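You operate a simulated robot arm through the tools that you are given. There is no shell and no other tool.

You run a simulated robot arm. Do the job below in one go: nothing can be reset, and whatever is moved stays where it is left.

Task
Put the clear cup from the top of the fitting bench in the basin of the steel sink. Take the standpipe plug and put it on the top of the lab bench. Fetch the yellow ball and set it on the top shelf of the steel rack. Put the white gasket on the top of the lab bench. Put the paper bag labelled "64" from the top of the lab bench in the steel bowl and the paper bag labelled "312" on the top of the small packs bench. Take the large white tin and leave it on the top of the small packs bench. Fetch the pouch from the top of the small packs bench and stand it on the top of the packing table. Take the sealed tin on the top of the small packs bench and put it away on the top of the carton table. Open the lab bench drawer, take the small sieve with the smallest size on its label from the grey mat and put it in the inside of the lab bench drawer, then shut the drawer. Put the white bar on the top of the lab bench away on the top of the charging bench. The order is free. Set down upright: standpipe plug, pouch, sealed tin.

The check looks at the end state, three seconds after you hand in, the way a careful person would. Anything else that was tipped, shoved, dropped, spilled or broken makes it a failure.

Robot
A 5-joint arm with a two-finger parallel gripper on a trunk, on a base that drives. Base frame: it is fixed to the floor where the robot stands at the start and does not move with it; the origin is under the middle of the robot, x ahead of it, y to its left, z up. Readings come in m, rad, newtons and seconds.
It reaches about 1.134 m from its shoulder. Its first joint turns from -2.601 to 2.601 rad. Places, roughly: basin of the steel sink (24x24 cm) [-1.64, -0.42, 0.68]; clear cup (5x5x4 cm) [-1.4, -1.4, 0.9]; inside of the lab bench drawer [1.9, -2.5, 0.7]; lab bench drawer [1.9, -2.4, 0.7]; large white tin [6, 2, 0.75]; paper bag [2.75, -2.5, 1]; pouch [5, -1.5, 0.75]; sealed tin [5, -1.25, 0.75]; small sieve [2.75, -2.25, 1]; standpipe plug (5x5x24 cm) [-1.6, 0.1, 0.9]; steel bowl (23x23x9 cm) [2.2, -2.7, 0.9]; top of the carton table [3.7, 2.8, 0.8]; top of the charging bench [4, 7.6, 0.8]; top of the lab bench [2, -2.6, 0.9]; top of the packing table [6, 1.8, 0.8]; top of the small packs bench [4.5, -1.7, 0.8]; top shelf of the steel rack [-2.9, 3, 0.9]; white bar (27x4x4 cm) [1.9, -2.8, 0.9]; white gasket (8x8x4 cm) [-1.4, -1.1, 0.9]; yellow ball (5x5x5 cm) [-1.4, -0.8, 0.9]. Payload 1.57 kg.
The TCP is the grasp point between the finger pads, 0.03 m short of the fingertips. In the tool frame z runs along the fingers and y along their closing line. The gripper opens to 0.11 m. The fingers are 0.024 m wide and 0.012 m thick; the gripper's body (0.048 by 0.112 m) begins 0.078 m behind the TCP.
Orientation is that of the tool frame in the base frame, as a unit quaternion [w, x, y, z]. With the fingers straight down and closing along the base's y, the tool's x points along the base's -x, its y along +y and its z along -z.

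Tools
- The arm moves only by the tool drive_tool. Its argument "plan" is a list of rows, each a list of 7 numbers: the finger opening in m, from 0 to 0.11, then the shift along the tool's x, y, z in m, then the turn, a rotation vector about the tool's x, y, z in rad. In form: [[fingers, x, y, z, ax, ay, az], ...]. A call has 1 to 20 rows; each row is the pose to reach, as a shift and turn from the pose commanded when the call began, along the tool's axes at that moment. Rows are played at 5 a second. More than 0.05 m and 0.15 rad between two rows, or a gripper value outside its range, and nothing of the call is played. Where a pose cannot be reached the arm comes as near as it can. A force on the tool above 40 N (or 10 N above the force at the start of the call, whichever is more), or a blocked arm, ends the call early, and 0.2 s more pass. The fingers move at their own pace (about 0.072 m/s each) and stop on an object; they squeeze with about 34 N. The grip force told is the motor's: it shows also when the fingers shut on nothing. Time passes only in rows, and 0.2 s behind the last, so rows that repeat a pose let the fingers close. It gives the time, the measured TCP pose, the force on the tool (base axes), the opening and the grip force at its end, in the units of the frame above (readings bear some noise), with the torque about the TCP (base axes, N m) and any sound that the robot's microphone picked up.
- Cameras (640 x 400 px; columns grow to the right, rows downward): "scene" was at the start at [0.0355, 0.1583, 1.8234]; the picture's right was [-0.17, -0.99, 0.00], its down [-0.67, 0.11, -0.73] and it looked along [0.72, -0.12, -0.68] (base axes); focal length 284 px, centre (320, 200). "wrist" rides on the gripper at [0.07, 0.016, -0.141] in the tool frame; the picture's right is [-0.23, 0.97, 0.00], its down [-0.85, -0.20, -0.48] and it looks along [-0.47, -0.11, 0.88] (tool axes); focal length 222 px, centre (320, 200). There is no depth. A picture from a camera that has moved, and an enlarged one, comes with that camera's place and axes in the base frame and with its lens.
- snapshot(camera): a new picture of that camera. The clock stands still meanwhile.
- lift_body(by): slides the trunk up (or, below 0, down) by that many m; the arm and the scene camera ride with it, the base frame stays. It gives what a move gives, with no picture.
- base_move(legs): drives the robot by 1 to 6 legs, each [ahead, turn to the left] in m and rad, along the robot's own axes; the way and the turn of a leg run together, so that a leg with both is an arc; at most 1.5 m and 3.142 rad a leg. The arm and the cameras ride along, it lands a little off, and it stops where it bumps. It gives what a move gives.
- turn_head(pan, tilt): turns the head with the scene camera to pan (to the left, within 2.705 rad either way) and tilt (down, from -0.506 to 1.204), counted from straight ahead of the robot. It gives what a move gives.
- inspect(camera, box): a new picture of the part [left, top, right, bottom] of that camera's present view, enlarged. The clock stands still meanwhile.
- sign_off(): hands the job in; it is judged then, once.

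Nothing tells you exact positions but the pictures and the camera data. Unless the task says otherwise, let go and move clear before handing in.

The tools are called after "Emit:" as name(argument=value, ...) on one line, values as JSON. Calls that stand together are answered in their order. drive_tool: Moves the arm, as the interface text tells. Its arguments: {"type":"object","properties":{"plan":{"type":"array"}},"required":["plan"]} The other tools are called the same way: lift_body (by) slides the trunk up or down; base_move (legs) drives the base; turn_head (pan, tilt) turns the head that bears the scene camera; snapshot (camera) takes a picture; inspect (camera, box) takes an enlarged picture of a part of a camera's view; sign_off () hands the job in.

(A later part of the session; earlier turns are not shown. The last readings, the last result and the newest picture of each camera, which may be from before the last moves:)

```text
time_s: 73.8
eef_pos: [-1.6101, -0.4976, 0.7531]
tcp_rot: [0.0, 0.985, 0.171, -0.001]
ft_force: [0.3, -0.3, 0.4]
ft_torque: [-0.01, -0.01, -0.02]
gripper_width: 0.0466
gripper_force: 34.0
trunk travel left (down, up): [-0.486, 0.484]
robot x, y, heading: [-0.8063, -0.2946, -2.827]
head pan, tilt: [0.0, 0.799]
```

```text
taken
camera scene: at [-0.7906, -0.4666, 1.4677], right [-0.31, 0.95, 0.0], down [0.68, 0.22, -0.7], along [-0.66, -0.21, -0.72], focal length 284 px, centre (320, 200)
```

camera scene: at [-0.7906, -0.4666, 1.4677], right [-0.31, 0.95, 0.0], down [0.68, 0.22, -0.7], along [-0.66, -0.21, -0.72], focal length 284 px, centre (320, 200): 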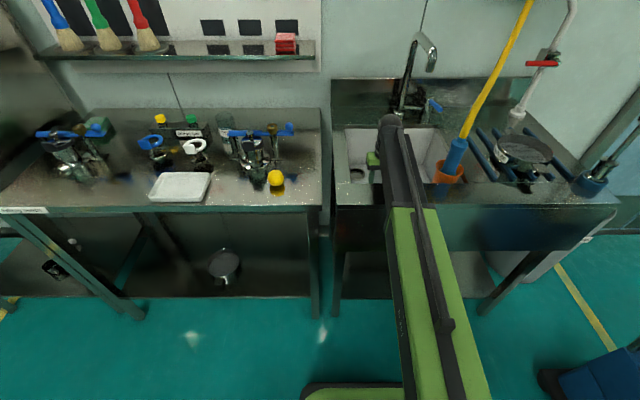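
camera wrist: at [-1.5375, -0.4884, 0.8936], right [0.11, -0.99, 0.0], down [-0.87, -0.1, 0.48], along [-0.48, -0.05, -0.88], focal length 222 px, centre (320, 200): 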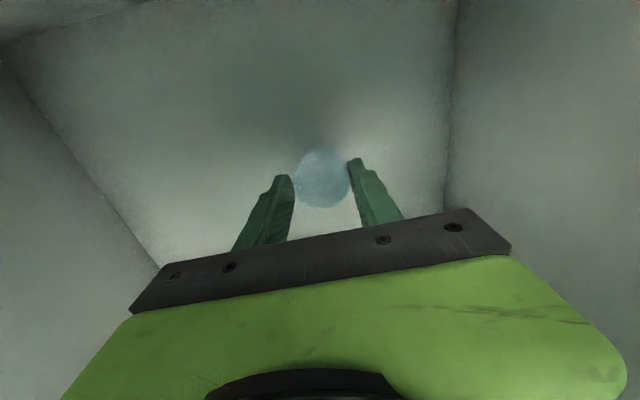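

Still clear; the boom hasn't reached the deck. I'll go down the last few centimetres in small steps.

Emit:
lift_body(by=-0.02)

Emit:
lift_body(by=-0.006)

Emit:
inspect(camera="scene", box=[320, 110, 480, 210])

Emit:
inspect(camera="wrist", box=[240, 110, 400, 210])

```text
time_s: 74.5
eef_pos: [-1.6062, -0.4973, 0.7335]
tcp_rot: [0.0, 0.985, 0.171, 0.0]
ft_force: [1.6, 2.5, 17.2]
ft_torque: [0.13, 0.1, -0.05]
gripper_width: 0.0462
gripper_force: 33.8
trunk travel left (down, up): [-0.466, 0.504]
robot x, y, heading: [-0.8102, -0.2942, -2.833]
head pan, tilt: [0.0, 0.799]
```

```text
time_s: 75.0
eef_pos: [-1.6079, -0.4985, 0.7284]
tcp_rot: [0.0, 0.985, 0.171, -0.001]
ft_force: [1.5, 2.0, 17.4]
ft_torque: [0.03, 0.02, -0.09]
gripper_width: 0.0459
gripper_force: 34.1
trunk travel left (down, up): [-0.46, 0.51]
robot x, y, heading: [-0.8086, -0.2922, -2.83]
head pan, tilt: [0.0, 0.799]
```

```text
4.00 times, centred on (400, 160) of scene
camera zoom: at [-0.7885, -0.4659, 1.4415], right [-0.31, 0.95, 0.0], down [0.68, 0.22, -0.7], along [-0.67, -0.21, -0.72], focal length 1135 px, centre (0, 360)
```

zoom: 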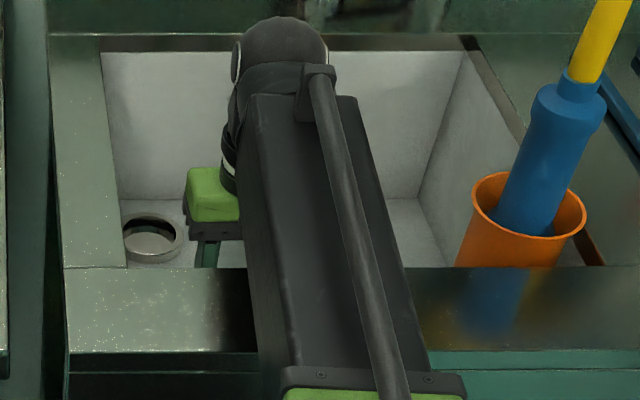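

```text
4.00 times, centred on (320, 160) of wrist
camera zoom: at [-1.5362, -0.4879, 0.8687], right [0.11, -0.99, 0.0], down [-0.87, -0.1, 0.48], along [-0.48, -0.05, -0.88], focal length 888 px, centre (320, 360)
```

zoom: 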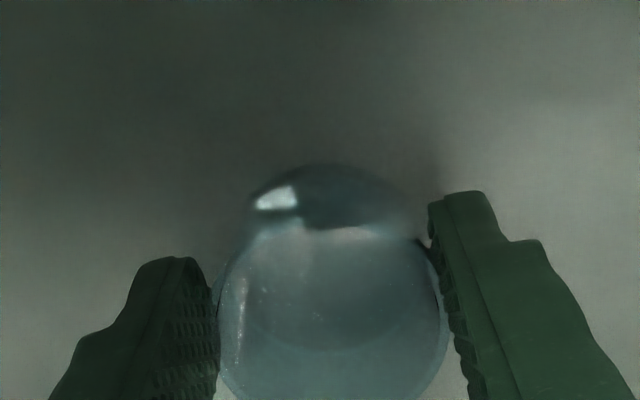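

The cup is standing on the basin floor (17 N contact). I'll release it and lift the gripper out.

Emit:
drive_tool(plan=[[0.055, 0, 0, 0, 0, 0, 0], [0.07, 0, 0, 0, 0, 0, 0], [0.085, 0, 0, 0, 0, 0, 0], [0.085, 0, 0, 0, 0, 0, 0]])

Emit:
lift_body(by=0.12)

Emit:
snapshot(camera="wrist")

Emit:
lift_body(by=0.28)

Emit:
snapshot(camera="wrist")

```text
time_s: 76.0
eef_pos: [-1.6101, -0.4964, 0.7269]
tcp_rot: [0.001, 0.985, 0.17, 0.0]
ft_force: [-0.3, -0.6, 0.5]
ft_torque: [-0.04, 0.0, 0.0]
gripper_width: 0.085
gripper_force: 0.1
trunk travel left (down, up): [-0.46, 0.51]
robot x, y, heading: [-0.8086, -0.295, -2.832]
head pan, tilt: [0.0, 0.799]
```

```text
time_s: 77.5
eef_pos: [-1.609, -0.4977, 0.8458]
tcp_rot: [0.0, 0.985, 0.171, 0.0]
ft_force: [0.5, 0.1, 0.2]
ft_torque: [0.05, 0.0, 0.01]
gripper_width: 0.0846
gripper_force: 0.1
trunk travel left (down, up): [-0.58, 0.39]
robot x, y, heading: [-0.8076, -0.2911, -2.831]
head pan, tilt: [0.0, 0.799]
```

```text
taken
camera wrist: at [-1.5375, -0.4884, 0.9875], right [0.11, -0.99, 0.0], down [-0.87, -0.1, 0.48], along [-0.48, -0.05, -0.88], focal length 222 px, centre (320, 200)
```

wrist: 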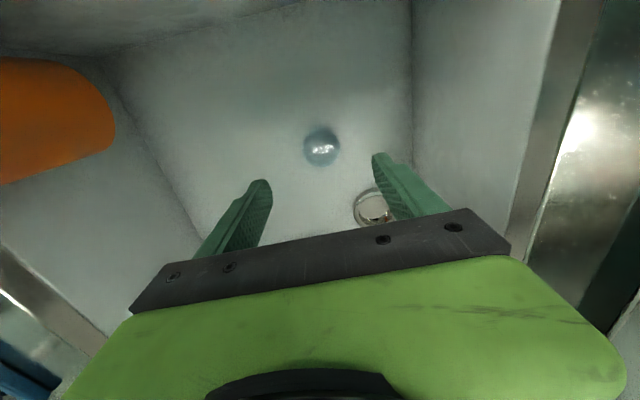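

```text
time_s: 80.4
eef_pos: [-1.6084, -0.4973, 1.1254]
tcp_rot: [0.0, 0.985, 0.17, 0.0]
ft_force: [0.4, 0.0, 0.5]
ft_torque: [0.02, -0.02, -0.03]
gripper_width: 0.0852
gripper_force: 0.1
trunk travel left (down, up): [-0.86, 0.11]
robot x, y, heading: [-0.8055, -0.2937, -2.831]
head pan, tilt: [0.0, 0.799]
```

```text
taken
camera wrist: at [-1.5375, -0.4884, 1.2676], right [0.11, -0.99, 0.0], down [-0.87, -0.1, 0.48], along [-0.48, -0.05, -0.88], focal length 222 px, centre (320, 200)
```

wrist: 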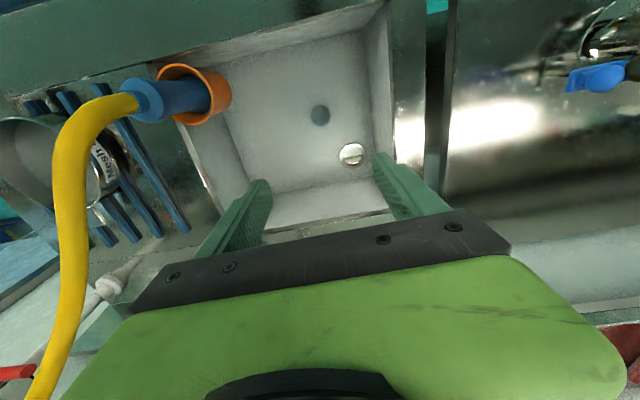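

The cup is standing in the basin. Next the yellow ball at about (-1.33,-0.78): I'll move the arm over it from here and refine.

Emit:
drive_tool(plan=[[0.085, 0.0185, 0.04, 0, 0, 0, 0], [0.085, 0.037, 0.08, 0, 0, 0, 0], [0.085, 0.0554, 0.12, 0, 0, 0, 0], [0.085, 0.0739, 0.16, 0, 0, 0, 0], [0.085, 0.0923, 0.2, 0, 0, 0, 0], [0.085, 0.1108, 0.24, 0, 0, 0, 0], [0.085, 0.1293, 0.28, 0, 0, 0, 0], [0.085, 0.1477, 0.32, 0, 0, 0, 0], [0.085, 0.1662, 0.36, 0, 0, 0, 0], [0.085, 0.1662, 0.36, 0, 0, 0, 0]])

Emit:
snapshot(camera="wrist")

Emit:
snapshot(camera="scene")

Emit:
inspect(camera="scene", box=[480, 140, 640, 240])

```text
time_s: 82.6
eef_pos: [-1.3332, -0.7815, 1.1265]
tcp_rot: [0.0, 0.986, 0.17, 0.0]
ft_force: [-0.9, -0.4, -0.4]
ft_torque: [0.01, -0.02, -0.02]
gripper_width: 0.0854
gripper_force: 0.1
trunk travel left (down, up): [-0.86, 0.11]
robot x, y, heading: [-0.8094, -0.295, -2.839]
head pan, tilt: [0.0, 0.799]
```

```text
taken
camera wrist: at [-1.2603, -0.7723, 1.2676], right [0.11, -0.99, 0.0], down [-0.87, -0.1, 0.48], along [-0.48, -0.05, -0.88], focal length 222 px, centre (320, 200)
```

wrist: 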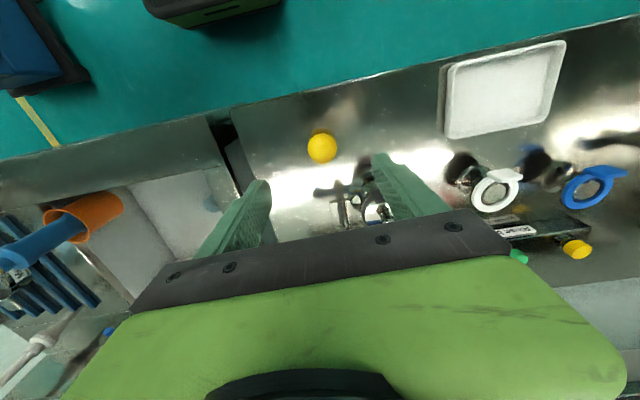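

```text
taken
camera scene: at [-0.7908, -0.4664, 1.8417], right [-0.3, 0.95, 0.0], down [0.68, 0.22, -0.7], along [-0.66, -0.21, -0.72], focal length 284 px, centre (320, 200)
```

scene: 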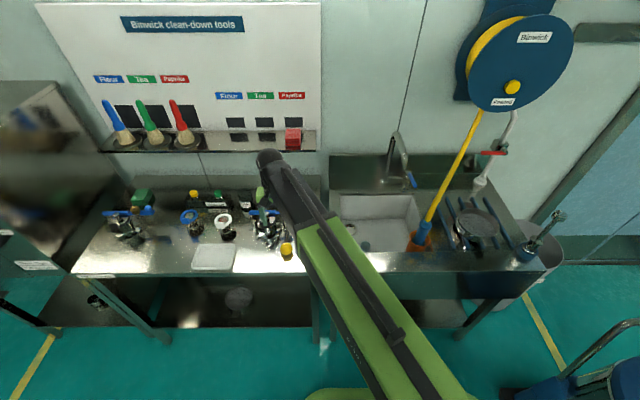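

```text
4.00 times, centred on (560, 190) of scene
camera zoom: at [-0.7908, -0.4664, 1.8417], right [-0.3, 0.95, 0.0], down [0.68, 0.22, -0.7], along [-0.66, -0.21, -0.72], focal length 1135 px, centre (-640, 240)
```

zoom: 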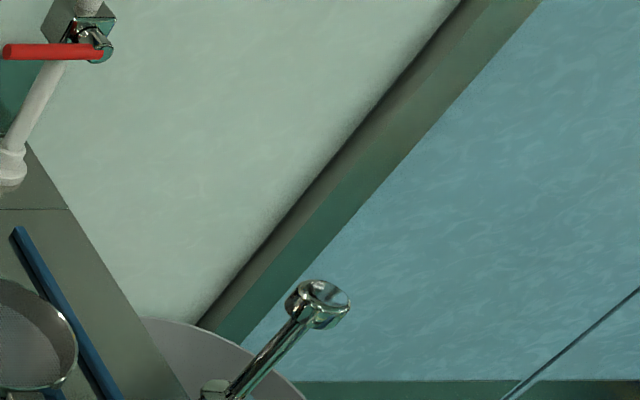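

The ball is at about (-1.355,-0.786), with a chrome clamp behind-left. I'll zoom for a better fix on both.

Emit:
inspect(camera="wrist", box=[240, 110, 400, 210])

```text
4.00 times, centred on (320, 160) of wrist
camera zoom: at [-1.2603, -0.7723, 1.2676], right [0.11, -0.99, 0.0], down [-0.87, -0.1, 0.48], along [-0.48, -0.05, -0.88], focal length 888 px, centre (320, 360)
```

zoom: 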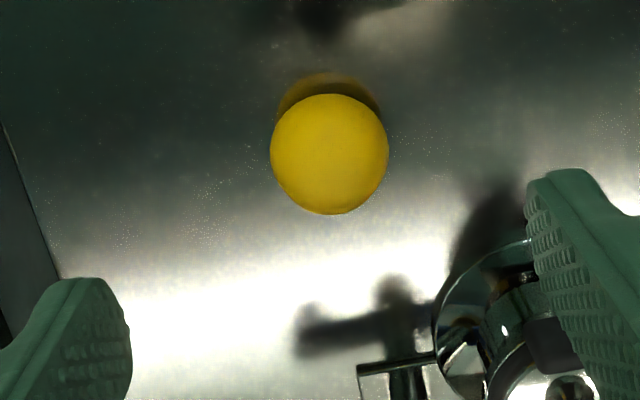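

The ball is centred at (-1.3556,-0.787). I'll centre over it, lower, and grip it.

Emit:
drive_tool(plan=[[0.075, -0.0229, -0.0025, 0, 0, 0, 0], [0.075, -0.0229, -0.0025, 0, 0, 0, 0]])

Emit:
lift_body(by=-0.19)

Emit:
drive_tool(plan=[[0.05, 0, 0, 0, 0, 0, 0], [0.03, 0, 0, 0, 0, 0, 0], [0.03, 0, 0, 0, 0, 0, 0], [0.03, 0, 0, 0, 0, 0, 0]])

Emit:
inspect(camera="wrist", box=[200, 90, 440, 240])

```text
time_s: 83.2
eef_pos: [-1.3539, -0.7862, 1.1262]
tcp_rot: [0.0, 0.985, 0.171, 0.0]
ft_force: [-0.2, -0.2, -0.1]
ft_torque: [0.0, 0.01, 0.0]
gripper_width: 0.0749
gripper_force: 0.1
trunk travel left (down, up): [-0.86, 0.11]
robot x, y, heading: [-0.8078, -0.2904, -2.823]
head pan, tilt: [0.0, 0.799]
```

```text
time_s: 85.3
eef_pos: [-1.3554, -0.7876, 0.9363]
tcp_rot: [0.0, 0.985, 0.17, 0.0]
ft_force: [-0.8, -0.2, -0.4]
ft_torque: [0.0, 0.02, -0.01]
gripper_width: 0.0748
gripper_force: 0.0
trunk travel left (down, up): [-0.67, 0.3]
robot x, y, heading: [-0.8101, -0.2966, -2.829]
head pan, tilt: [0.0, 0.799]
```

```text
time_s: 86.3
eef_pos: [-1.3542, -0.7866, 0.9369]
tcp_rot: [0.0, 0.985, 0.171, 0.0]
ft_force: [0.3, -0.3, 0.8]
ft_torque: [0.02, -0.02, 0.01]
gripper_width: 0.0463
gripper_force: 33.6
trunk travel left (down, up): [-0.67, 0.3]
robot x, y, heading: [-0.8105, -0.2943, -2.83]
head pan, tilt: [0.0, 0.799]
```

```text
2.67 times, centred on (320, 165) of wrist
camera zoom: at [-1.2828, -0.7774, 1.0776], right [0.11, -0.99, 0.0], down [-0.87, -0.1, 0.48], along [-0.48, -0.05, -0.88], focal length 592 px, centre (320, 293)
```

zoom: 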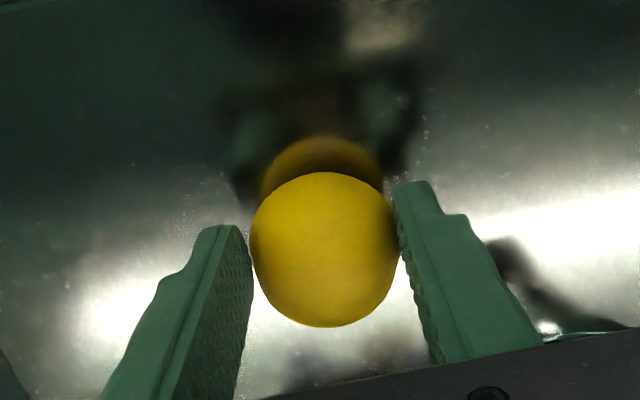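

The ball is gripped. I'll lift it, tuck the arm ahead of me, and drive toward the rack along the open aisle.

Emit:
lift_body(by=0.29)

Emit:
drive_tool(plan=[[0.03, 0.0181, -0.0424, 0, 0, 0, 0], [0.03, 0.0363, -0.0849, 0, 0, 0, 0], [0.03, 0.0544, -0.1273, 0, 0, 0, 0], [0.03, 0.0725, -0.1697, 0, 0, 0, 0], [0.03, 0.0906, -0.2121, 0, 0, 0, 0], [0.03, 0.1088, -0.2546, 0, 0, 0, 0], [0.03, 0.1269, -0.297, 0, 0, 0, 0], [0.03, 0.1269, -0.297, 0, 0, 0, 0]])

Emit:
base_move(legs=[[-0.4, 0], [0, -1.571], [1.5, 0]])

Emit:
turn_head(pan=0.5, tilt=0.45)

Emit:
snapshot(camera="scene")

```text
time_s: 89.2
eef_pos: [-1.3526, -0.786, 1.2249]
tcp_rot: [-0.001, 0.985, 0.171, 0.0]
ft_force: [0.1, 0.4, -0.8]
ft_torque: [0.03, 0.01, 0.02]
gripper_width: 0.0456
gripper_force: 34.8
trunk travel left (down, up): [-0.96, 0.01]
robot x, y, heading: [-0.8096, -0.2909, -2.833]
head pan, tilt: [0.0, 0.799]
```

```text
time_s: 91.0
eef_pos: [-1.3526, -0.471, 1.2259]
tcp_rot: [0.0, 0.985, 0.17, 0.0]
ft_force: [0.5, -0.4, -0.7]
ft_torque: [0.02, 0.02, 0.0]
gripper_width: 0.0456
gripper_force: 34.3
out of reach, approached as far as the arm can: row 7, 8
trunk travel left (down, up): [-0.96, 0.01]
robot x, y, heading: [-0.8063, -0.295, -2.828]
head pan, tilt: [0.0, 0.799]
```

```text
time_s: 104.3
eef_pos: [-1.0731, 1.7953, 1.2269]
tcp_rot: [0.001, 0.818, -0.575, -0.001]
ft_force: [-0.2, 0.8, -1.3]
ft_torque: [0.01, 0.01, -0.01]
gripper_width: 0.0448
gripper_force: 34.0
trunk travel left (down, up): [-0.96, 0.01]
robot x, y, heading: [-0.8913, 1.2569, 1.881]
head pan, tilt: [0.0, 0.799]
```

```text
time_s: 105.2
eef_pos: [-1.0734, 1.7957, 1.2277]
tcp_rot: [0.0, 0.818, -0.575, 0.001]
ft_force: [0.2, 0.9, -0.4]
ft_torque: [0.0, 0.0, -0.01]
gripper_width: 0.045
gripper_force: 33.9
trunk travel left (down, up): [-0.96, 0.01]
robot x, y, heading: [-0.8876, 1.2494, 1.884]
head pan, tilt: [0.499, 0.45]
```

```text
taken
camera scene: at [-1.1091, 1.218, 1.972], right [0.69, 0.73, 0.0], down [0.32, -0.3, -0.9], along [-0.65, 0.62, -0.44], focal length 284 px, centre (320, 200)
```

scene: 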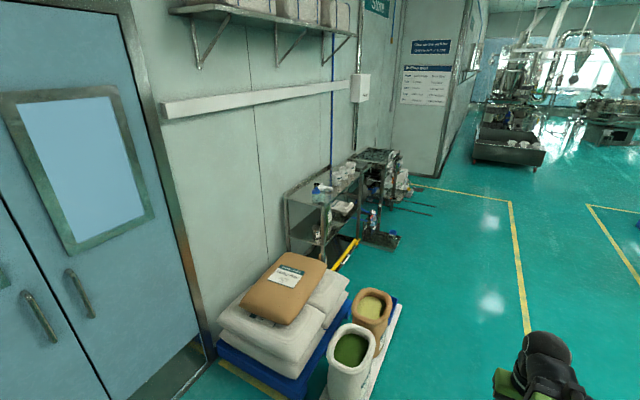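

I can see the steel rack beyond the sack pallet. I'll zoom in on it before driving closer.

Emit:
inspect(camera="scene", box=[250, 130, 450, 270])

```text
2.86 times, centred on (350, 200) of scene
camera zoom: at [-1.1091, 1.218, 1.972], right [0.69, 0.73, 0.0], down [0.32, -0.3, -0.9], along [-0.65, 0.62, -0.44], focal length 811 px, centre (234, 200)
```

zoom: 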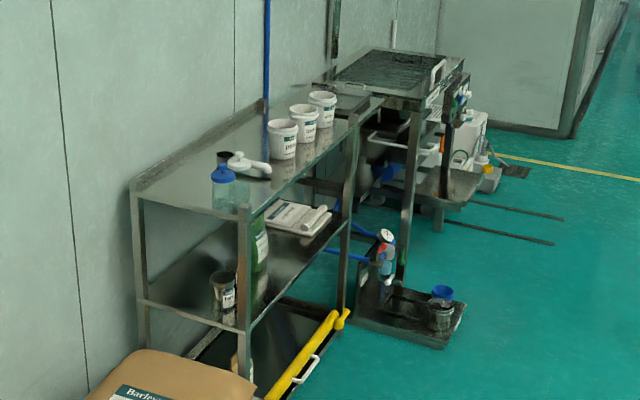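

The rack's top shelf spans about u -2.03..-1.66, with a bottle, a scoop and pots on it. I'll drive past the pallet, turn to face the rack, and look at the shelf again.

Emit:
base_move(legs=[[1.2, 0], [1.2, 0], [0, 1.571]])

Emit:
turn_head(pan=0.0, tilt=0.65)

Emit:
snapshot(camera="scene")

```text
time_s: 120.8
eef_pos: [-2.1704, 3.3064, 1.227]
tcp_rot: [0.0, 0.985, 0.171, 0.001]
ft_force: [-0.3, 0.0, -0.3]
ft_torque: [0.0, -0.02, 0.02]
gripper_width: 0.044
gripper_force: 34.0
trunk travel left (down, up): [-0.96, 0.01]
robot x, y, heading: [-1.6236, 3.4839, -2.828]
head pan, tilt: [0.499, 0.45]
```

```text
time_s: 121.7
eef_pos: [-2.1692, 3.3071, 1.2277]
tcp_rot: [0.0, 0.986, 0.17, 0.001]
ft_force: [1.0, 0.5, -0.9]
ft_torque: [-0.03, 0.0, 0.0]
gripper_width: 0.044
gripper_force: 34.4
trunk travel left (down, up): [-0.96, 0.01]
robot x, y, heading: [-1.6273, 3.4836, -2.824]
head pan, tilt: [0.0, 0.649]
```

```text
taken
camera scene: at [-1.6124, 3.3092, 1.9543], right [-0.31, 0.95, 0.0], down [0.58, 0.18, -0.8], along [-0.76, -0.24, -0.6], focal length 284 px, centre (320, 200)
```

scene: 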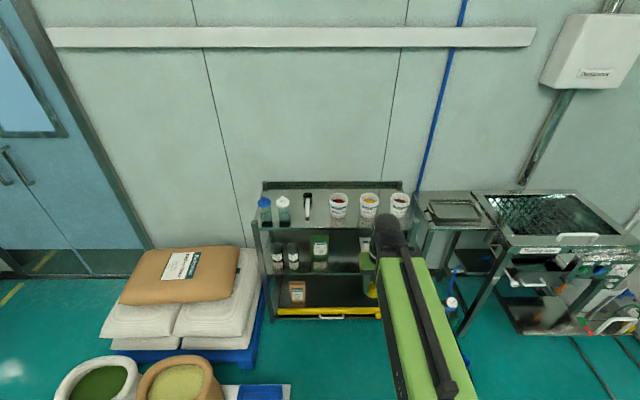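

Emit:
inspect(camera="scene", box=[230, 150, 470, 300])

Emit:
inspect(camera="scene", box=[250, 170, 410, 270])

```text
2.67 times, centred on (350, 225) of scene
camera zoom: at [-1.6124, 3.3092, 1.9543], right [-0.31, 0.95, 0.0], down [0.58, 0.18, -0.8], along [-0.76, -0.24, -0.6], focal length 757 px, centre (240, 133)
```

zoom: 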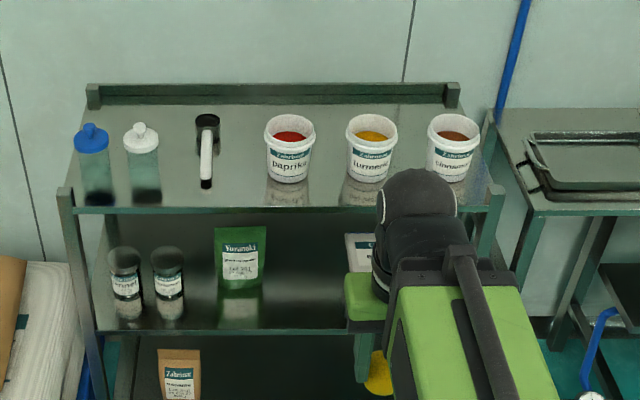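

```text
4.00 times, centred on (330, 220) of scene
camera zoom: at [-1.6124, 3.3092, 1.9543], right [-0.31, 0.95, 0.0], down [0.58, 0.18, -0.8], along [-0.76, -0.24, -0.6], focal length 1135 px, centre (280, 120)
```

zoom: 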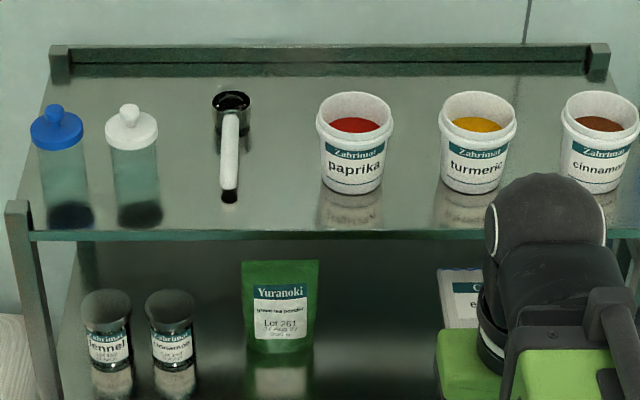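

The shelf has a scoop, bottles, and three pots, with a raised rail at the rear. I'll set the ball in the free strip behind the pots near (-2.98,3.05), where it can't roll off. I'm driving closer, keeping right of the pallet tray.

Emit:
base_move(legs=[[0, -0.2], [0.5, 0], [0, 0.2], [0.09, 0]])

Emit:
snapshot(camera="scene")

Emit:
snapshot(camera="wrist")

```text
time_s: 126.9
eef_pos: [-2.7605, 3.2238, 1.2274]
tcp_rot: [0.001, 0.986, 0.165, 0.002]
ft_force: [-0.9, 0.2, -1.3]
ft_torque: [0.03, -0.05, -0.01]
gripper_width: 0.044
gripper_force: 34.0
trunk travel left (down, up): [-0.96, 0.01]
robot x, y, heading: [-2.2139, 3.4007, -2.844]
head pan, tilt: [0.0, 0.649]
```

```text
taken
camera scene: at [-2.2038, 3.2209, 1.9542], right [-0.29, 0.96, 0.0], down [0.58, 0.18, -0.8], along [-0.76, -0.23, -0.61], focal length 284 px, centre (320, 200)
```

scene: 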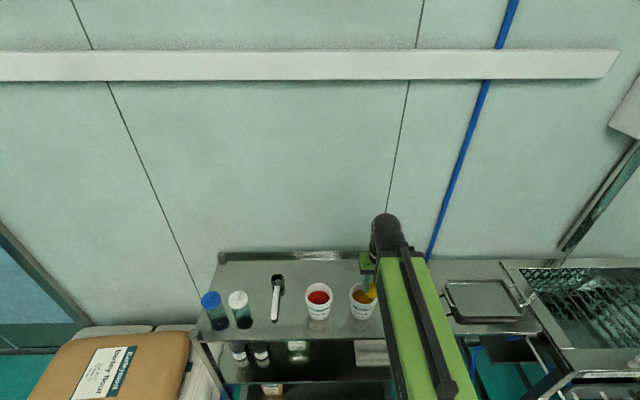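

```text
taken
camera wrist: at [-2.6892, 3.2337, 1.3673], right [0.1, -0.99, 0.0], down [-0.87, -0.09, 0.48], along [-0.47, -0.05, -0.88], focal length 222 px, centre (320, 200)
```

wrist: 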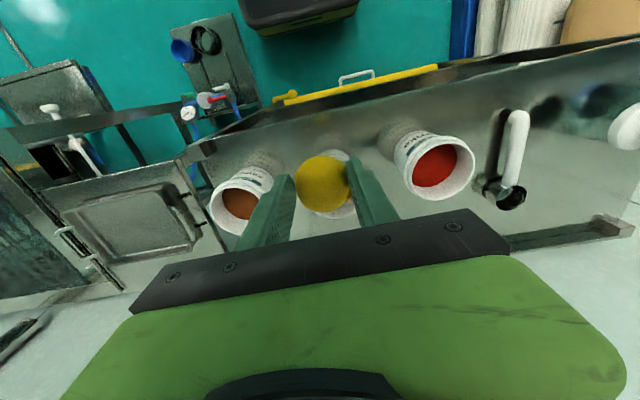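

The pots are at v 3.74, 3.92 and 4.10, with clear shelf behind them. I'll extend over the rear strip and lower gradually.

Emit:
drive_tool(plan=[[0.03, -0.0444, 0.0142, 0, 0, 0, 0], [0.03, -0.0888, 0.0284, 0, 0, 0, 0], [0.03, -0.1331, 0.0427, 0, 0, 0, 0], [0.03, -0.1775, 0.0569, 0, 0, 0, 0], [0.03, -0.2219, 0.0711, 0, 0, 0, 0], [0.03, -0.2663, 0.0853, 0, 0, 0, 0], [0.03, -0.2663, 0.0853, 0, 0, 0, 0]])

Emit:
lift_body(by=-0.2)

Emit:
snapshot(camera="wrist")

Emit:
snapshot(camera="scene")

```text
time_s: 128.5
eef_pos: [-2.9839, 3.0591, 1.2266]
tcp_rot: [0.0, 0.986, 0.165, 0.0]
ft_force: [0.2, 0.2, -0.4]
ft_torque: [0.04, -0.01, 0.0]
gripper_width: 0.0437
gripper_force: 34.0
trunk travel left (down, up): [-0.96, 0.01]
robot x, y, heading: [-2.2114, 3.3963, -2.844]
head pan, tilt: [0.0, 0.649]
```

```text
time_s: 130.7
eef_pos: [-2.9845, 3.0581, 1.0267]
tcp_rot: [0.0, 0.986, 0.166, 0.0]
ft_force: [-0.2, 0.3, -1.4]
ft_torque: [-0.02, -0.01, 0.05]
gripper_width: 0.0437
gripper_force: 33.9
trunk travel left (down, up): [-0.76, 0.21]
robot x, y, heading: [-2.2091, 3.3925, -2.846]
head pan, tilt: [0.0, 0.649]
```

```text
taken
camera wrist: at [-2.913, 3.0674, 1.1678], right [0.1, -0.99, 0.0], down [-0.87, -0.09, 0.48], along [-0.47, -0.05, -0.88], focal length 222 px, centre (320, 200)
```

wrist: 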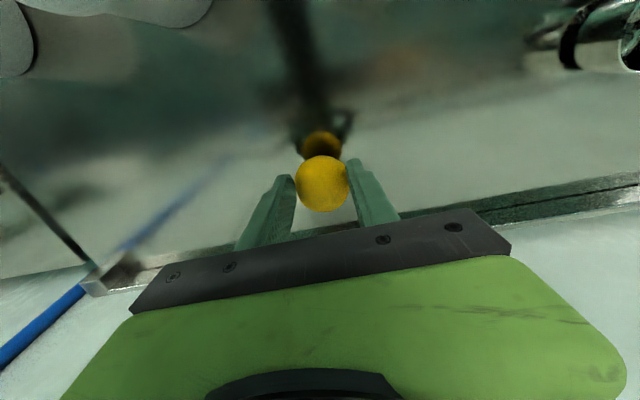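

```text
taken
camera scene: at [-2.2025, 3.2216, 1.7543], right [-0.29, 0.96, 0.0], down [0.58, 0.18, -0.8], along [-0.76, -0.23, -0.6], focal length 284 px, centre (320, 200)
```

scene: 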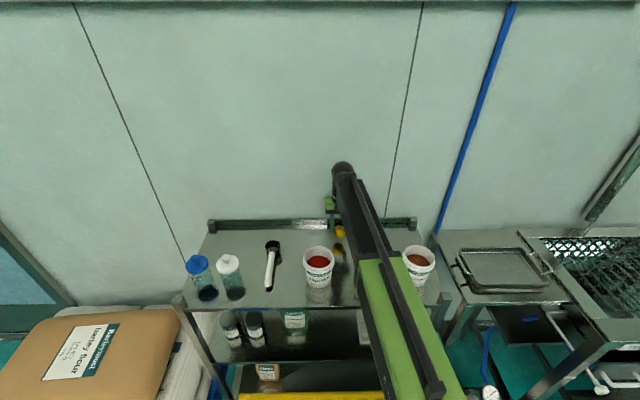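

Shelf area below the ball is clear. Lowering the last stretch in small steps.

Emit:
lift_body(by=-0.06)

Emit:
lift_body(by=-0.012)

Emit:
inspect(camera="wrist", box=[220, 90, 420, 230])

```text
time_s: 131.3
eef_pos: [-2.9826, 3.0607, 0.9993]
tcp_rot: [0.0, 0.986, 0.164, 0.001]
ft_force: [7.5, 2.5, 15.1]
ft_torque: [0.12, -0.26, 0.0]
gripper_width: 0.0443
gripper_force: 34.0
trunk travel left (down, up): [-0.731, 0.239]
robot x, y, heading: [-2.2103, 3.398, -2.843]
head pan, tilt: [0.0, 0.649]
stopped: the force on the tool passed its limit at 180 N (the readings are from after the stop); the commanded pose is now the measured one
```

```text
time_s: 131.6
eef_pos: [-2.9824, 3.0598, 0.9985]
tcp_rot: [0.0, 0.986, 0.165, -0.002]
ft_force: [2.1, 0.9, 35.5]
ft_torque: [-0.03, 0.14, -0.01]
gripper_width: 0.0447
gripper_force: 33.8
trunk travel left (down, up): [-0.729, 0.241]
robot x, y, heading: [-2.2094, 3.3938, -2.838]
head pan, tilt: [0.0, 0.649]
stopped: the force on the tool passed its limit at 57 N (the readings are from after the stop); the commanded pose is now the measured one
```

```text
2.86 times, centred on (320, 160) of wrist
camera zoom: at [-2.9106, 3.0685, 1.1397], right [0.1, -0.99, 0.0], down [-0.87, -0.09, 0.48], along [-0.48, -0.05, -0.88], focal length 635 px, centre (320, 314)
```

zoom: 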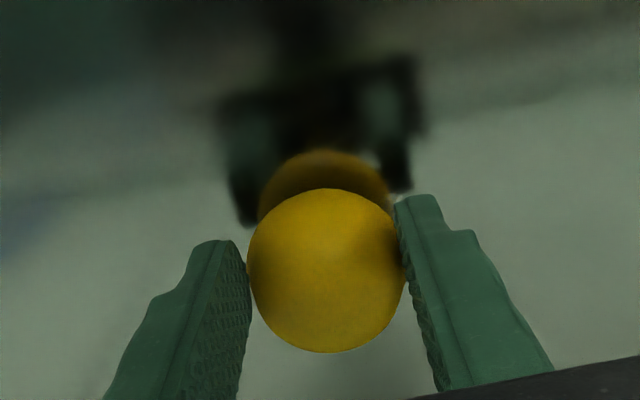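

The shelf is higher than I assumed (about 0.955) and the ball is already on it. I'll ease up slightly to relieve the pressure and then release.

Emit:
lift_body(by=0.003)

Emit:
drive_tool(plan=[[0.048, 0, 0, 0, 0, 0, 0], [0.052, 0, 0, 0, 0, 0, 0], [0.058, 0, 0, 0, 0, 0, 0], [0.066, 0, 0, 0, 0, 0, 0], [0.075, 0, 0, 0, 0, 0, 0], [0.075, 0, 0, 0, 0, 0, 0]])

Emit:
inspect(camera="wrist", box=[220, 90, 420, 230])

```text
time_s: 132.1
eef_pos: [-2.9846, 3.0588, 0.9981]
tcp_rot: [0.0, 0.986, 0.165, -0.002]
ft_force: [2.8, 0.9, 5.7]
ft_torque: [0.06, -0.11, -0.01]
gripper_width: 0.0448
gripper_force: 33.8
trunk travel left (down, up): [-0.732, 0.238]
robot x, y, heading: [-2.2156, 3.3975, -2.839]
head pan, tilt: [0.0, 0.649]
```

```text
time_s: 133.5
eef_pos: [-2.9856, 3.0577, 0.9982]
tcp_rot: [-0.001, 0.986, 0.165, -0.001]
ft_force: [0.2, -0.3, 0.2]
ft_torque: [0.01, -0.01, -0.02]
gripper_width: 0.0751
gripper_force: 0.1
trunk travel left (down, up): [-0.732, 0.238]
robot x, y, heading: [-2.2149, 3.3923, -2.844]
head pan, tilt: [0.0, 0.649]
```

```text
2.86 times, centred on (320, 160) of wrist
camera zoom: at [-2.9136, 3.0673, 1.1398], right [0.1, -0.99, 0.0], down [-0.87, -0.09, 0.48], along [-0.48, -0.05, -0.88], focal length 635 px, centre (320, 314)
```

zoom: 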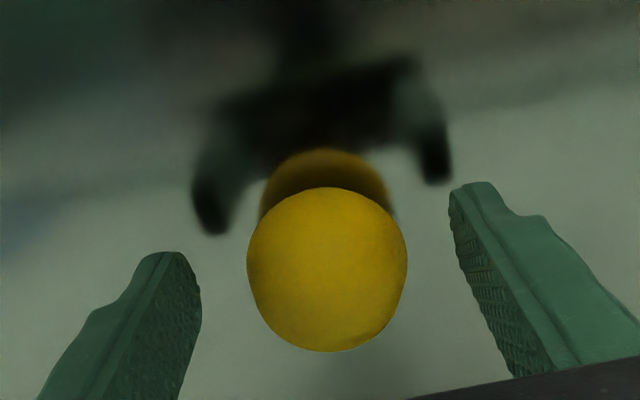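

The ball rests on the shelf untouched by the fingers. I'll lift clear, retract, and check that it stayed put.

Emit:
lift_body(by=0.236)

Emit:
drive_tool(plan=[[0.075, 0.045, -0.014, 0, 0, 0, 0], [0.075, 0.09, -0.028, 0, 0, 0, 0], [0.075, 0.135, -0.042, 0, 0, 0, 0], [0.075, 0.18, -0.056, 0, 0, 0, 0], [0.075, 0.225, -0.07, 0, 0, 0, 0], [0.075, 0.26, -0.085, 0, 0, 0, 0]])

Emit:
snapshot(camera="scene")

Emit:
inspect(camera="wrist", box=[180, 90, 640, 260])

```text
time_s: 136.0
eef_pos: [-2.9851, 3.0572, 1.2347]
tcp_rot: [0.0, 0.986, 0.165, -0.001]
ft_force: [-0.1, -0.1, 0.0]
ft_torque: [-0.01, 0.0, -0.01]
gripper_width: 0.075
gripper_force: 0.0
trunk travel left (down, up): [-0.968, 0.002]
robot x, y, heading: [-2.212, 3.3987, -2.847]
head pan, tilt: [0.0, 0.649]
```

```text
time_s: 137.4
eef_pos: [-2.7669, 3.2247, 1.2352]
tcp_rot: [0.001, 0.986, 0.165, -0.002]
ft_force: [0.7, 0.3, -0.8]
ft_torque: [-0.02, 0.01, 0.02]
gripper_width: 0.075
gripper_force: 0.1
trunk travel left (down, up): [-0.968, 0.002]
robot x, y, heading: [-2.2149, 3.395, -2.844]
head pan, tilt: [0.0, 0.649]
```

```text
taken
camera scene: at [-2.2019, 3.2221, 1.9626], right [-0.29, 0.96, 0.0], down [0.58, 0.18, -0.8], along [-0.76, -0.23, -0.6], focal length 284 px, centre (320, 200)
```

scene: 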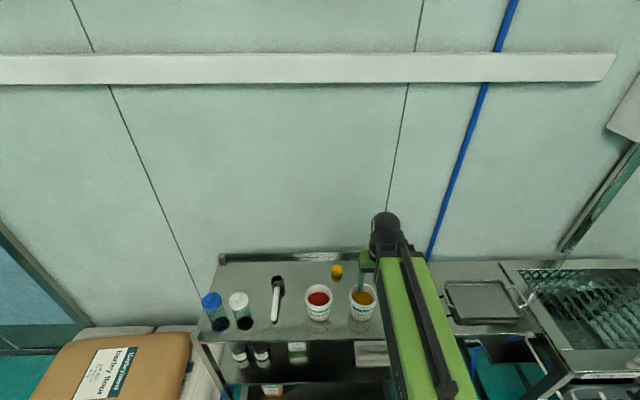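

```text
1.39 times, centred on (410, 175) of wrist
camera zoom: at [-2.6941, 3.2332, 1.376], right [0.1, -0.99, 0.0], down [-0.87, -0.09, 0.48], along [-0.48, -0.05, -0.88], focal length 309 px, centre (195, 235)
```

zoom: 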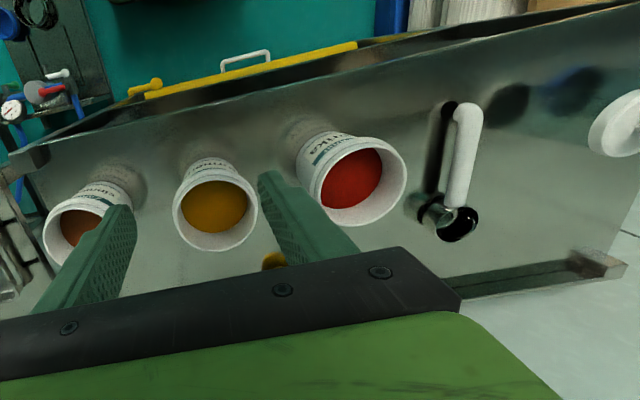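

The ball is in place. Now back to the sink's right end for the standpipe plug, keeping clear of the pallet and the vacuum cleaner.

Emit:
base_move(legs=[[-0.6, 0], [0, 1.588], [1.2, 0], [1.2, 0], [1.15, 0], [0, -1.571]])

Emit:
turn_head(pan=-0.1, tilt=0.7)

Emit:
snapshot(camera="scene")

```text
time_s: 165.3
eef_pos: [-1.0654, 0.0323, 1.2333]
tcp_rot: [0.001, 0.982, 0.191, -0.001]
ft_force: [-0.8, 1.7, -0.6]
ft_torque: [-0.06, -0.07, -0.02]
gripper_width: 0.0748
gripper_force: 0.0
trunk travel left (down, up): [-0.968, 0.002]
robot x, y, heading: [-0.5223, 0.2326, -2.788]
head pan, tilt: [0.0, 0.649]
```

```text
time_s: 166.0
eef_pos: [-1.0641, 0.03, 1.2347]
tcp_rot: [-0.001, 0.982, 0.19, -0.002]
ft_force: [-0.6, -0.6, 1.3]
ft_torque: [-0.03, 0.0, -0.02]
gripper_width: 0.0749
gripper_force: 0.0
trunk travel left (down, up): [-0.968, 0.002]
robot x, y, heading: [-0.5228, 0.2324, -2.791]
head pan, tilt: [-0.099, 0.7]
```

```text
taken
camera scene: at [-0.5005, 0.0658, 1.9582], right [-0.25, 0.97, 0.0], down [0.62, 0.16, -0.77], along [-0.74, -0.19, -0.64], focal length 284 px, centre (320, 200)
```

scene: 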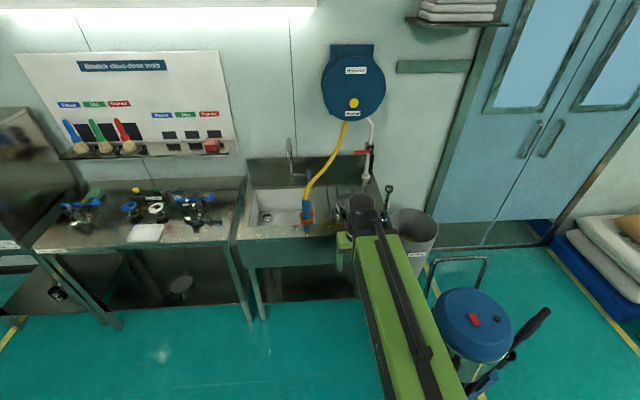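

I can see the standpipe plug standing in its collar at the sink's right corner. Zooming in on it.

Emit:
inspect(camera="scene", box=[310, 160, 470, 260])

Emit:
snapshot(camera="wrist")

```text
4.00 times, centred on (390, 210) of scene
camera zoom: at [-0.5005, 0.0658, 1.9582], right [-0.25, 0.97, 0.0], down [0.62, 0.16, -0.77], along [-0.74, -0.19, -0.64], focal length 1135 px, centre (40, 160)
```

zoom: 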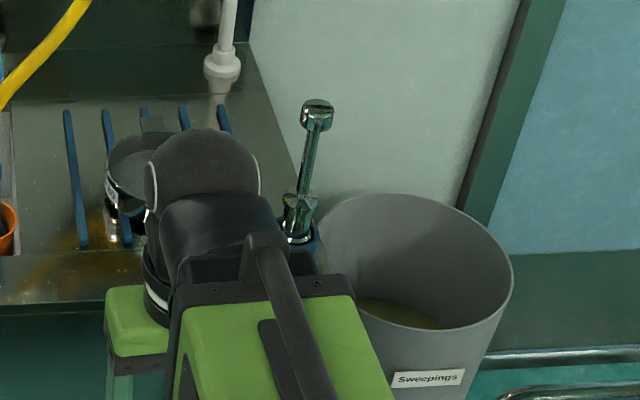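

```text
taken
camera wrist: at [-0.9925, 0.0427, 1.376], right [0.15, -0.99, 0.0], down [-0.87, -0.13, 0.48], along [-0.48, -0.07, -0.88], focal length 222 px, centre (320, 200)
```

wrist: 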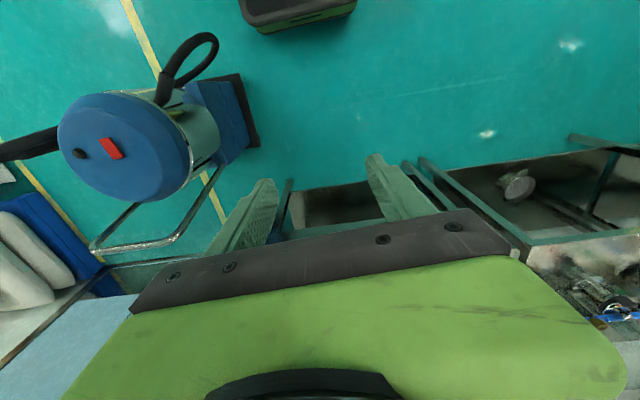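

The plug is a steel rod with a head on top and a blue base, standing on the sink's right corner. I'll drive forward to reach it.

Emit:
base_move(legs=[[0, -0.036], [0.4, 0]])

Emit:
turn_head(pan=-0.35, tilt=0.8)

Emit:
snapshot(camera="scene")

Emit:
snapshot(camera="wrist")

```text
time_s: 168.9
eef_pos: [-1.4541, -0.079, 1.2346]
tcp_rot: [0.001, 0.984, 0.175, -0.001]
ft_force: [-1.0, 0.7, -0.1]
ft_torque: [0.01, -0.01, -0.03]
gripper_width: 0.0748
gripper_force: 0.0
trunk travel left (down, up): [-0.968, 0.002]
robot x, y, heading: [-0.9008, 0.103, -2.821]
head pan, tilt: [-0.099, 0.7]
```

```text
time_s: 169.7
eef_pos: [-1.4526, -0.0797, 1.2351]
tcp_rot: [0.0, 0.984, 0.175, -0.001]
ft_force: [-0.3, 0.1, -0.2]
ft_torque: [0.04, 0.04, 0.04]
gripper_width: 0.0749
gripper_force: 0.1
trunk travel left (down, up): [-0.968, 0.002]
robot x, y, heading: [-0.9025, 0.1017, -2.822]
head pan, tilt: [-0.351, 0.799]
```

```text
taken
camera scene: at [-0.8865, -0.0394, 1.95], right [0.03, 1.0, 0.0], down [0.72, -0.02, -0.7], along [-0.7, 0.02, -0.72], focal length 284 px, centre (320, 200)
```

scene: 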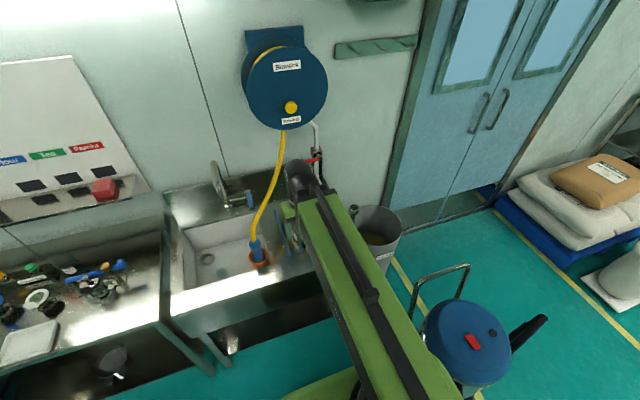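

```text
taken
camera wrist: at [-1.381, -0.0688, 1.3758], right [0.12, -0.99, 0.0], down [-0.87, -0.11, 0.48], along [-0.48, -0.06, -0.88], focal length 222 px, centre (320, 200)
```

wrist: 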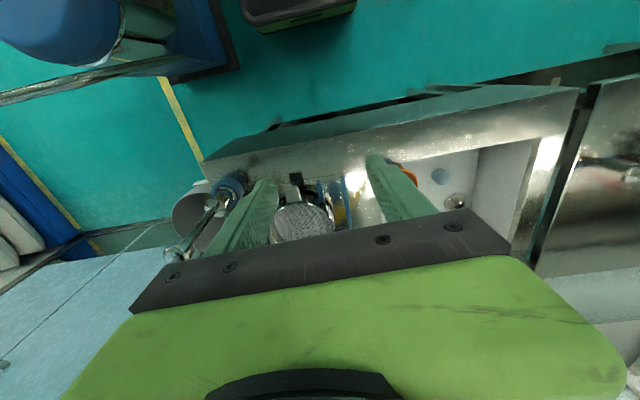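

The plug stands at about (-1.63,0.117) with its head near 1.12 m. I'll move directly above it and look straight down.

Emit:
drive_tool(plan=[[0.075, -0.0163, -0.0409, 0, 0, 0, 0], [0.075, -0.0327, -0.0818, 0, 0, 0, 0], [0.075, -0.049, -0.1227, 0, 0, 0, 0], [0.075, -0.0654, -0.1637, 0, 0, 0, 0], [0.075, -0.0817, -0.2046, 0, 0, 0, 0], [0.075, -0.0981, -0.2455, 0, 0, 0, 0], [0.075, -0.0981, -0.2455, 0, 0, 0, 0]])

Emit:
snapshot(camera="wrist")

Emit:
inspect(camera="wrist", box=[240, 100, 400, 200])

Emit:
inspect(camera="scene", box=[290, 150, 450, 250])

```text
time_s: 171.2
eef_pos: [-1.6303, 0.1163, 1.2343]
tcp_rot: [0.0, 0.985, 0.175, -0.001]
ft_force: [-0.7, 0.2, 0.2]
ft_torque: [-0.01, 0.03, 0.01]
gripper_width: 0.0747
gripper_force: 0.1
trunk travel left (down, up): [-0.968, 0.002]
robot x, y, heading: [-0.9003, 0.1047, -2.821]
head pan, tilt: [-0.351, 0.799]
```

```text
taken
camera wrist: at [-1.5584, 0.1272, 1.376], right [0.12, -0.99, 0.0], down [-0.87, -0.11, 0.48], along [-0.48, -0.06, -0.88], focal length 222 px, centre (320, 200)
```

wrist: 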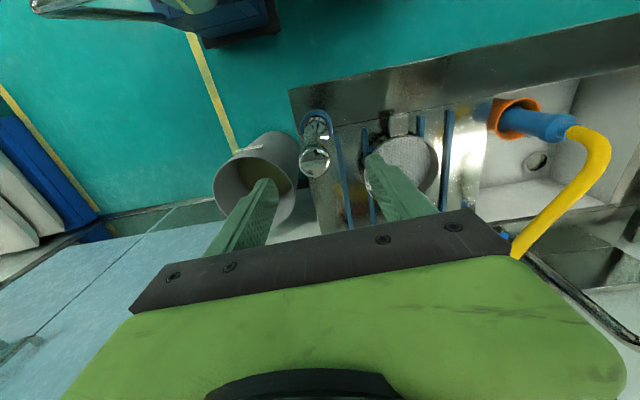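

```text
4.00 times, centred on (320, 150) of wrist
camera zoom: at [-1.5584, 0.1272, 1.376], right [0.12, -0.99, 0.0], down [-0.87, -0.11, 0.48], along [-0.48, -0.06, -0.88], focal length 888 px, centre (320, 400)
```

zoom: 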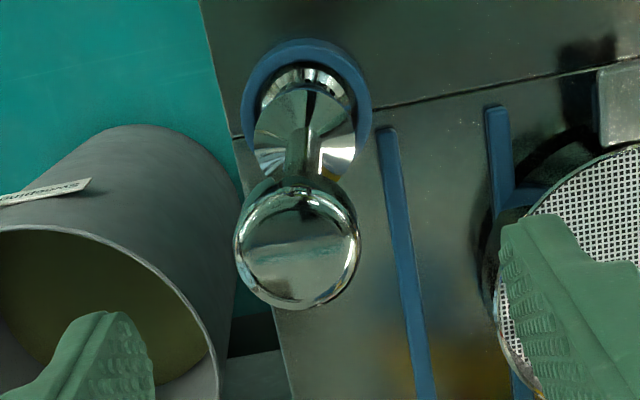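

```text
4.00 times, centred on (370, 200) of scene
camera zoom: at [-0.886, -0.0398, 1.9499], right [0.03, 1.0, 0.0], down [0.72, -0.02, -0.7], along [-0.7, 0.02, -0.72], focal length 1135 px, centre (120, 200)
```

zoom: 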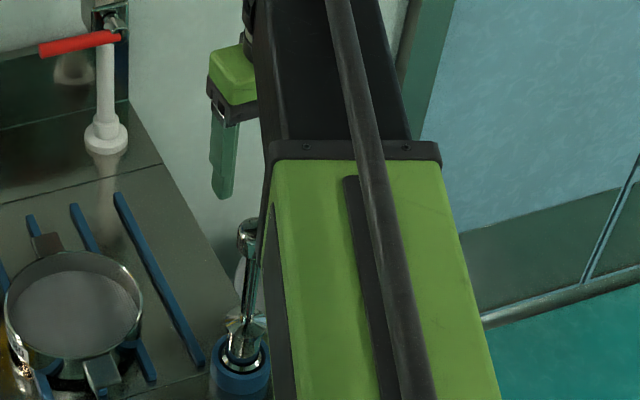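

The plug has a round knob head (about 3.7 cm) on a rod; its base sits in a blue holder. I'll centre over the knob at (-1.647,0.1225) and lower the open fingers around it.

Emit:
drive_tool(plan=[[0.075, -0.0135, -0.0116, 0, 0, 0, 0], [0.075, -0.0135, -0.0116, 0, 0, 0, 0]])

Emit:
lift_body(by=-0.07)

Emit:
inspect(camera="wrist", box=[220, 90, 420, 230])

```text
time_s: 171.8
eef_pos: [-1.6468, 0.1241, 1.235]
tcp_rot: [0.001, 0.985, 0.175, 0.0]
ft_force: [-0.2, -0.4, 0.3]
ft_torque: [0.01, -0.03, 0.02]
gripper_width: 0.0749
gripper_force: 0.0
trunk travel left (down, up): [-0.968, 0.002]
robot x, y, heading: [-0.9028, 0.1082, -2.825]
head pan, tilt: [-0.351, 0.799]
```

```text
time_s: 172.9
eef_pos: [-1.6464, 0.1231, 1.1648]
tcp_rot: [0.0, 0.985, 0.175, 0.0]
ft_force: [-0.2, -0.2, -0.8]
ft_torque: [-0.04, 0.03, -0.01]
gripper_width: 0.075
gripper_force: 0.0
trunk travel left (down, up): [-0.898, 0.072]
robot x, y, heading: [-0.8978, 0.1059, -2.821]
head pan, tilt: [-0.351, 0.799]
```

```text
2.86 times, centred on (320, 160) of wrist
camera zoom: at [-1.5749, 0.1338, 1.3058], right [0.12, -0.99, 0.0], down [-0.87, -0.11, 0.48], along [-0.48, -0.06, -0.88], focal length 635 px, centre (320, 314)
```

zoom: 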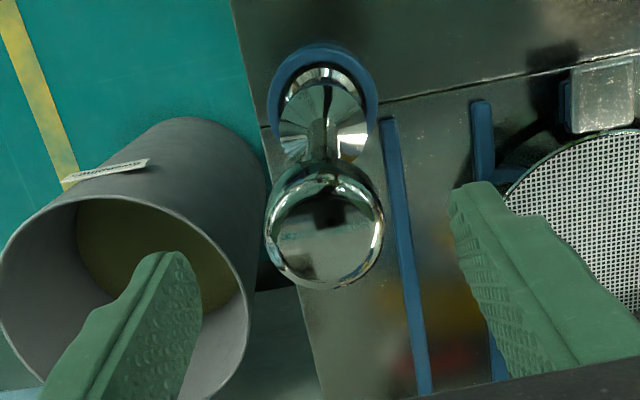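

The knob is exactly centred with its top at about 1.12. Lowering to grip it.

Emit:
lift_body(by=-0.062)

Emit:
drive_tool(plan=[[0.05, 0, 0, 0, 0, 0, 0], [0.025, 0, 0, 0, 0, 0, 0], [0.02, 0, 0, 0, 0, 0, 0], [0.02, 0, 0, 0, 0, 0, 0]])

Emit:
inspect(camera="wrist", box=[220, 90, 420, 230])

Emit:
inspect(camera="scene", box=[290, 150, 450, 250])

```text
time_s: 173.9
eef_pos: [-1.6457, 0.1229, 1.1037]
tcp_rot: [-0.001, 0.984, 0.176, -0.001]
ft_force: [-0.9, 1.2, -0.6]
ft_torque: [0.01, -0.01, -0.03]
gripper_width: 0.0751
gripper_force: 0.0
trunk travel left (down, up): [-0.836, 0.134]
robot x, y, heading: [-0.9046, 0.1054, -2.826]
head pan, tilt: [-0.351, 0.799]
```

```text
time_s: 174.9
eef_pos: [-1.6472, 0.1228, 1.1026]
tcp_rot: [0.0, 0.984, 0.175, 0.0]
ft_force: [1.4, -1.4, -0.7]
ft_torque: [-0.19, -0.04, 0.0]
gripper_width: 0.0398
gripper_force: 33.7
trunk travel left (down, up): [-0.836, 0.134]
robot x, y, heading: [-0.9027, 0.1055, -2.822]
head pan, tilt: [-0.351, 0.799]
```

```text
2.86 times, centred on (320, 160) of wrist
camera zoom: at [-1.5749, 0.1336, 1.2438], right [0.12, -0.99, 0.0], down [-0.87, -0.11, 0.48], along [-0.48, -0.06, -0.88], focal length 635 px, centre (320, 314)
```

zoom: 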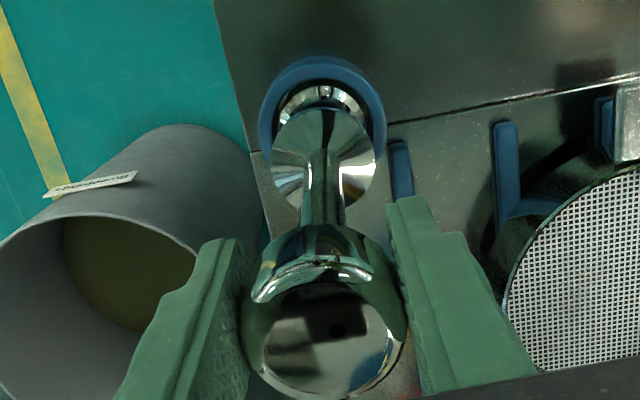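

```text
4.00 times, centred on (370, 200) of scene
camera zoom: at [-0.8865, -0.0395, 1.818], right [0.03, 1.0, 0.0], down [0.72, -0.02, -0.7], along [-0.7, 0.02, -0.72], focal length 1135 px, centre (120, 200)
```

zoom: 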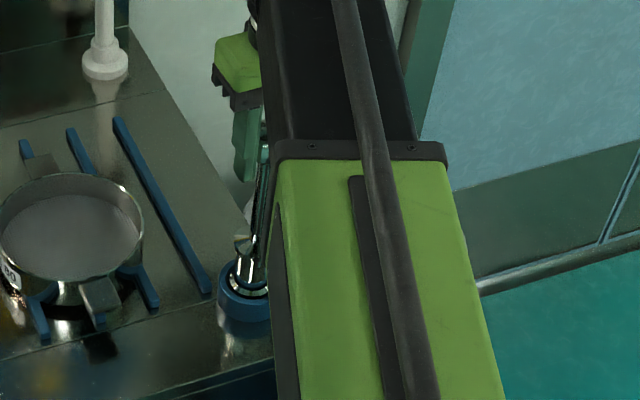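

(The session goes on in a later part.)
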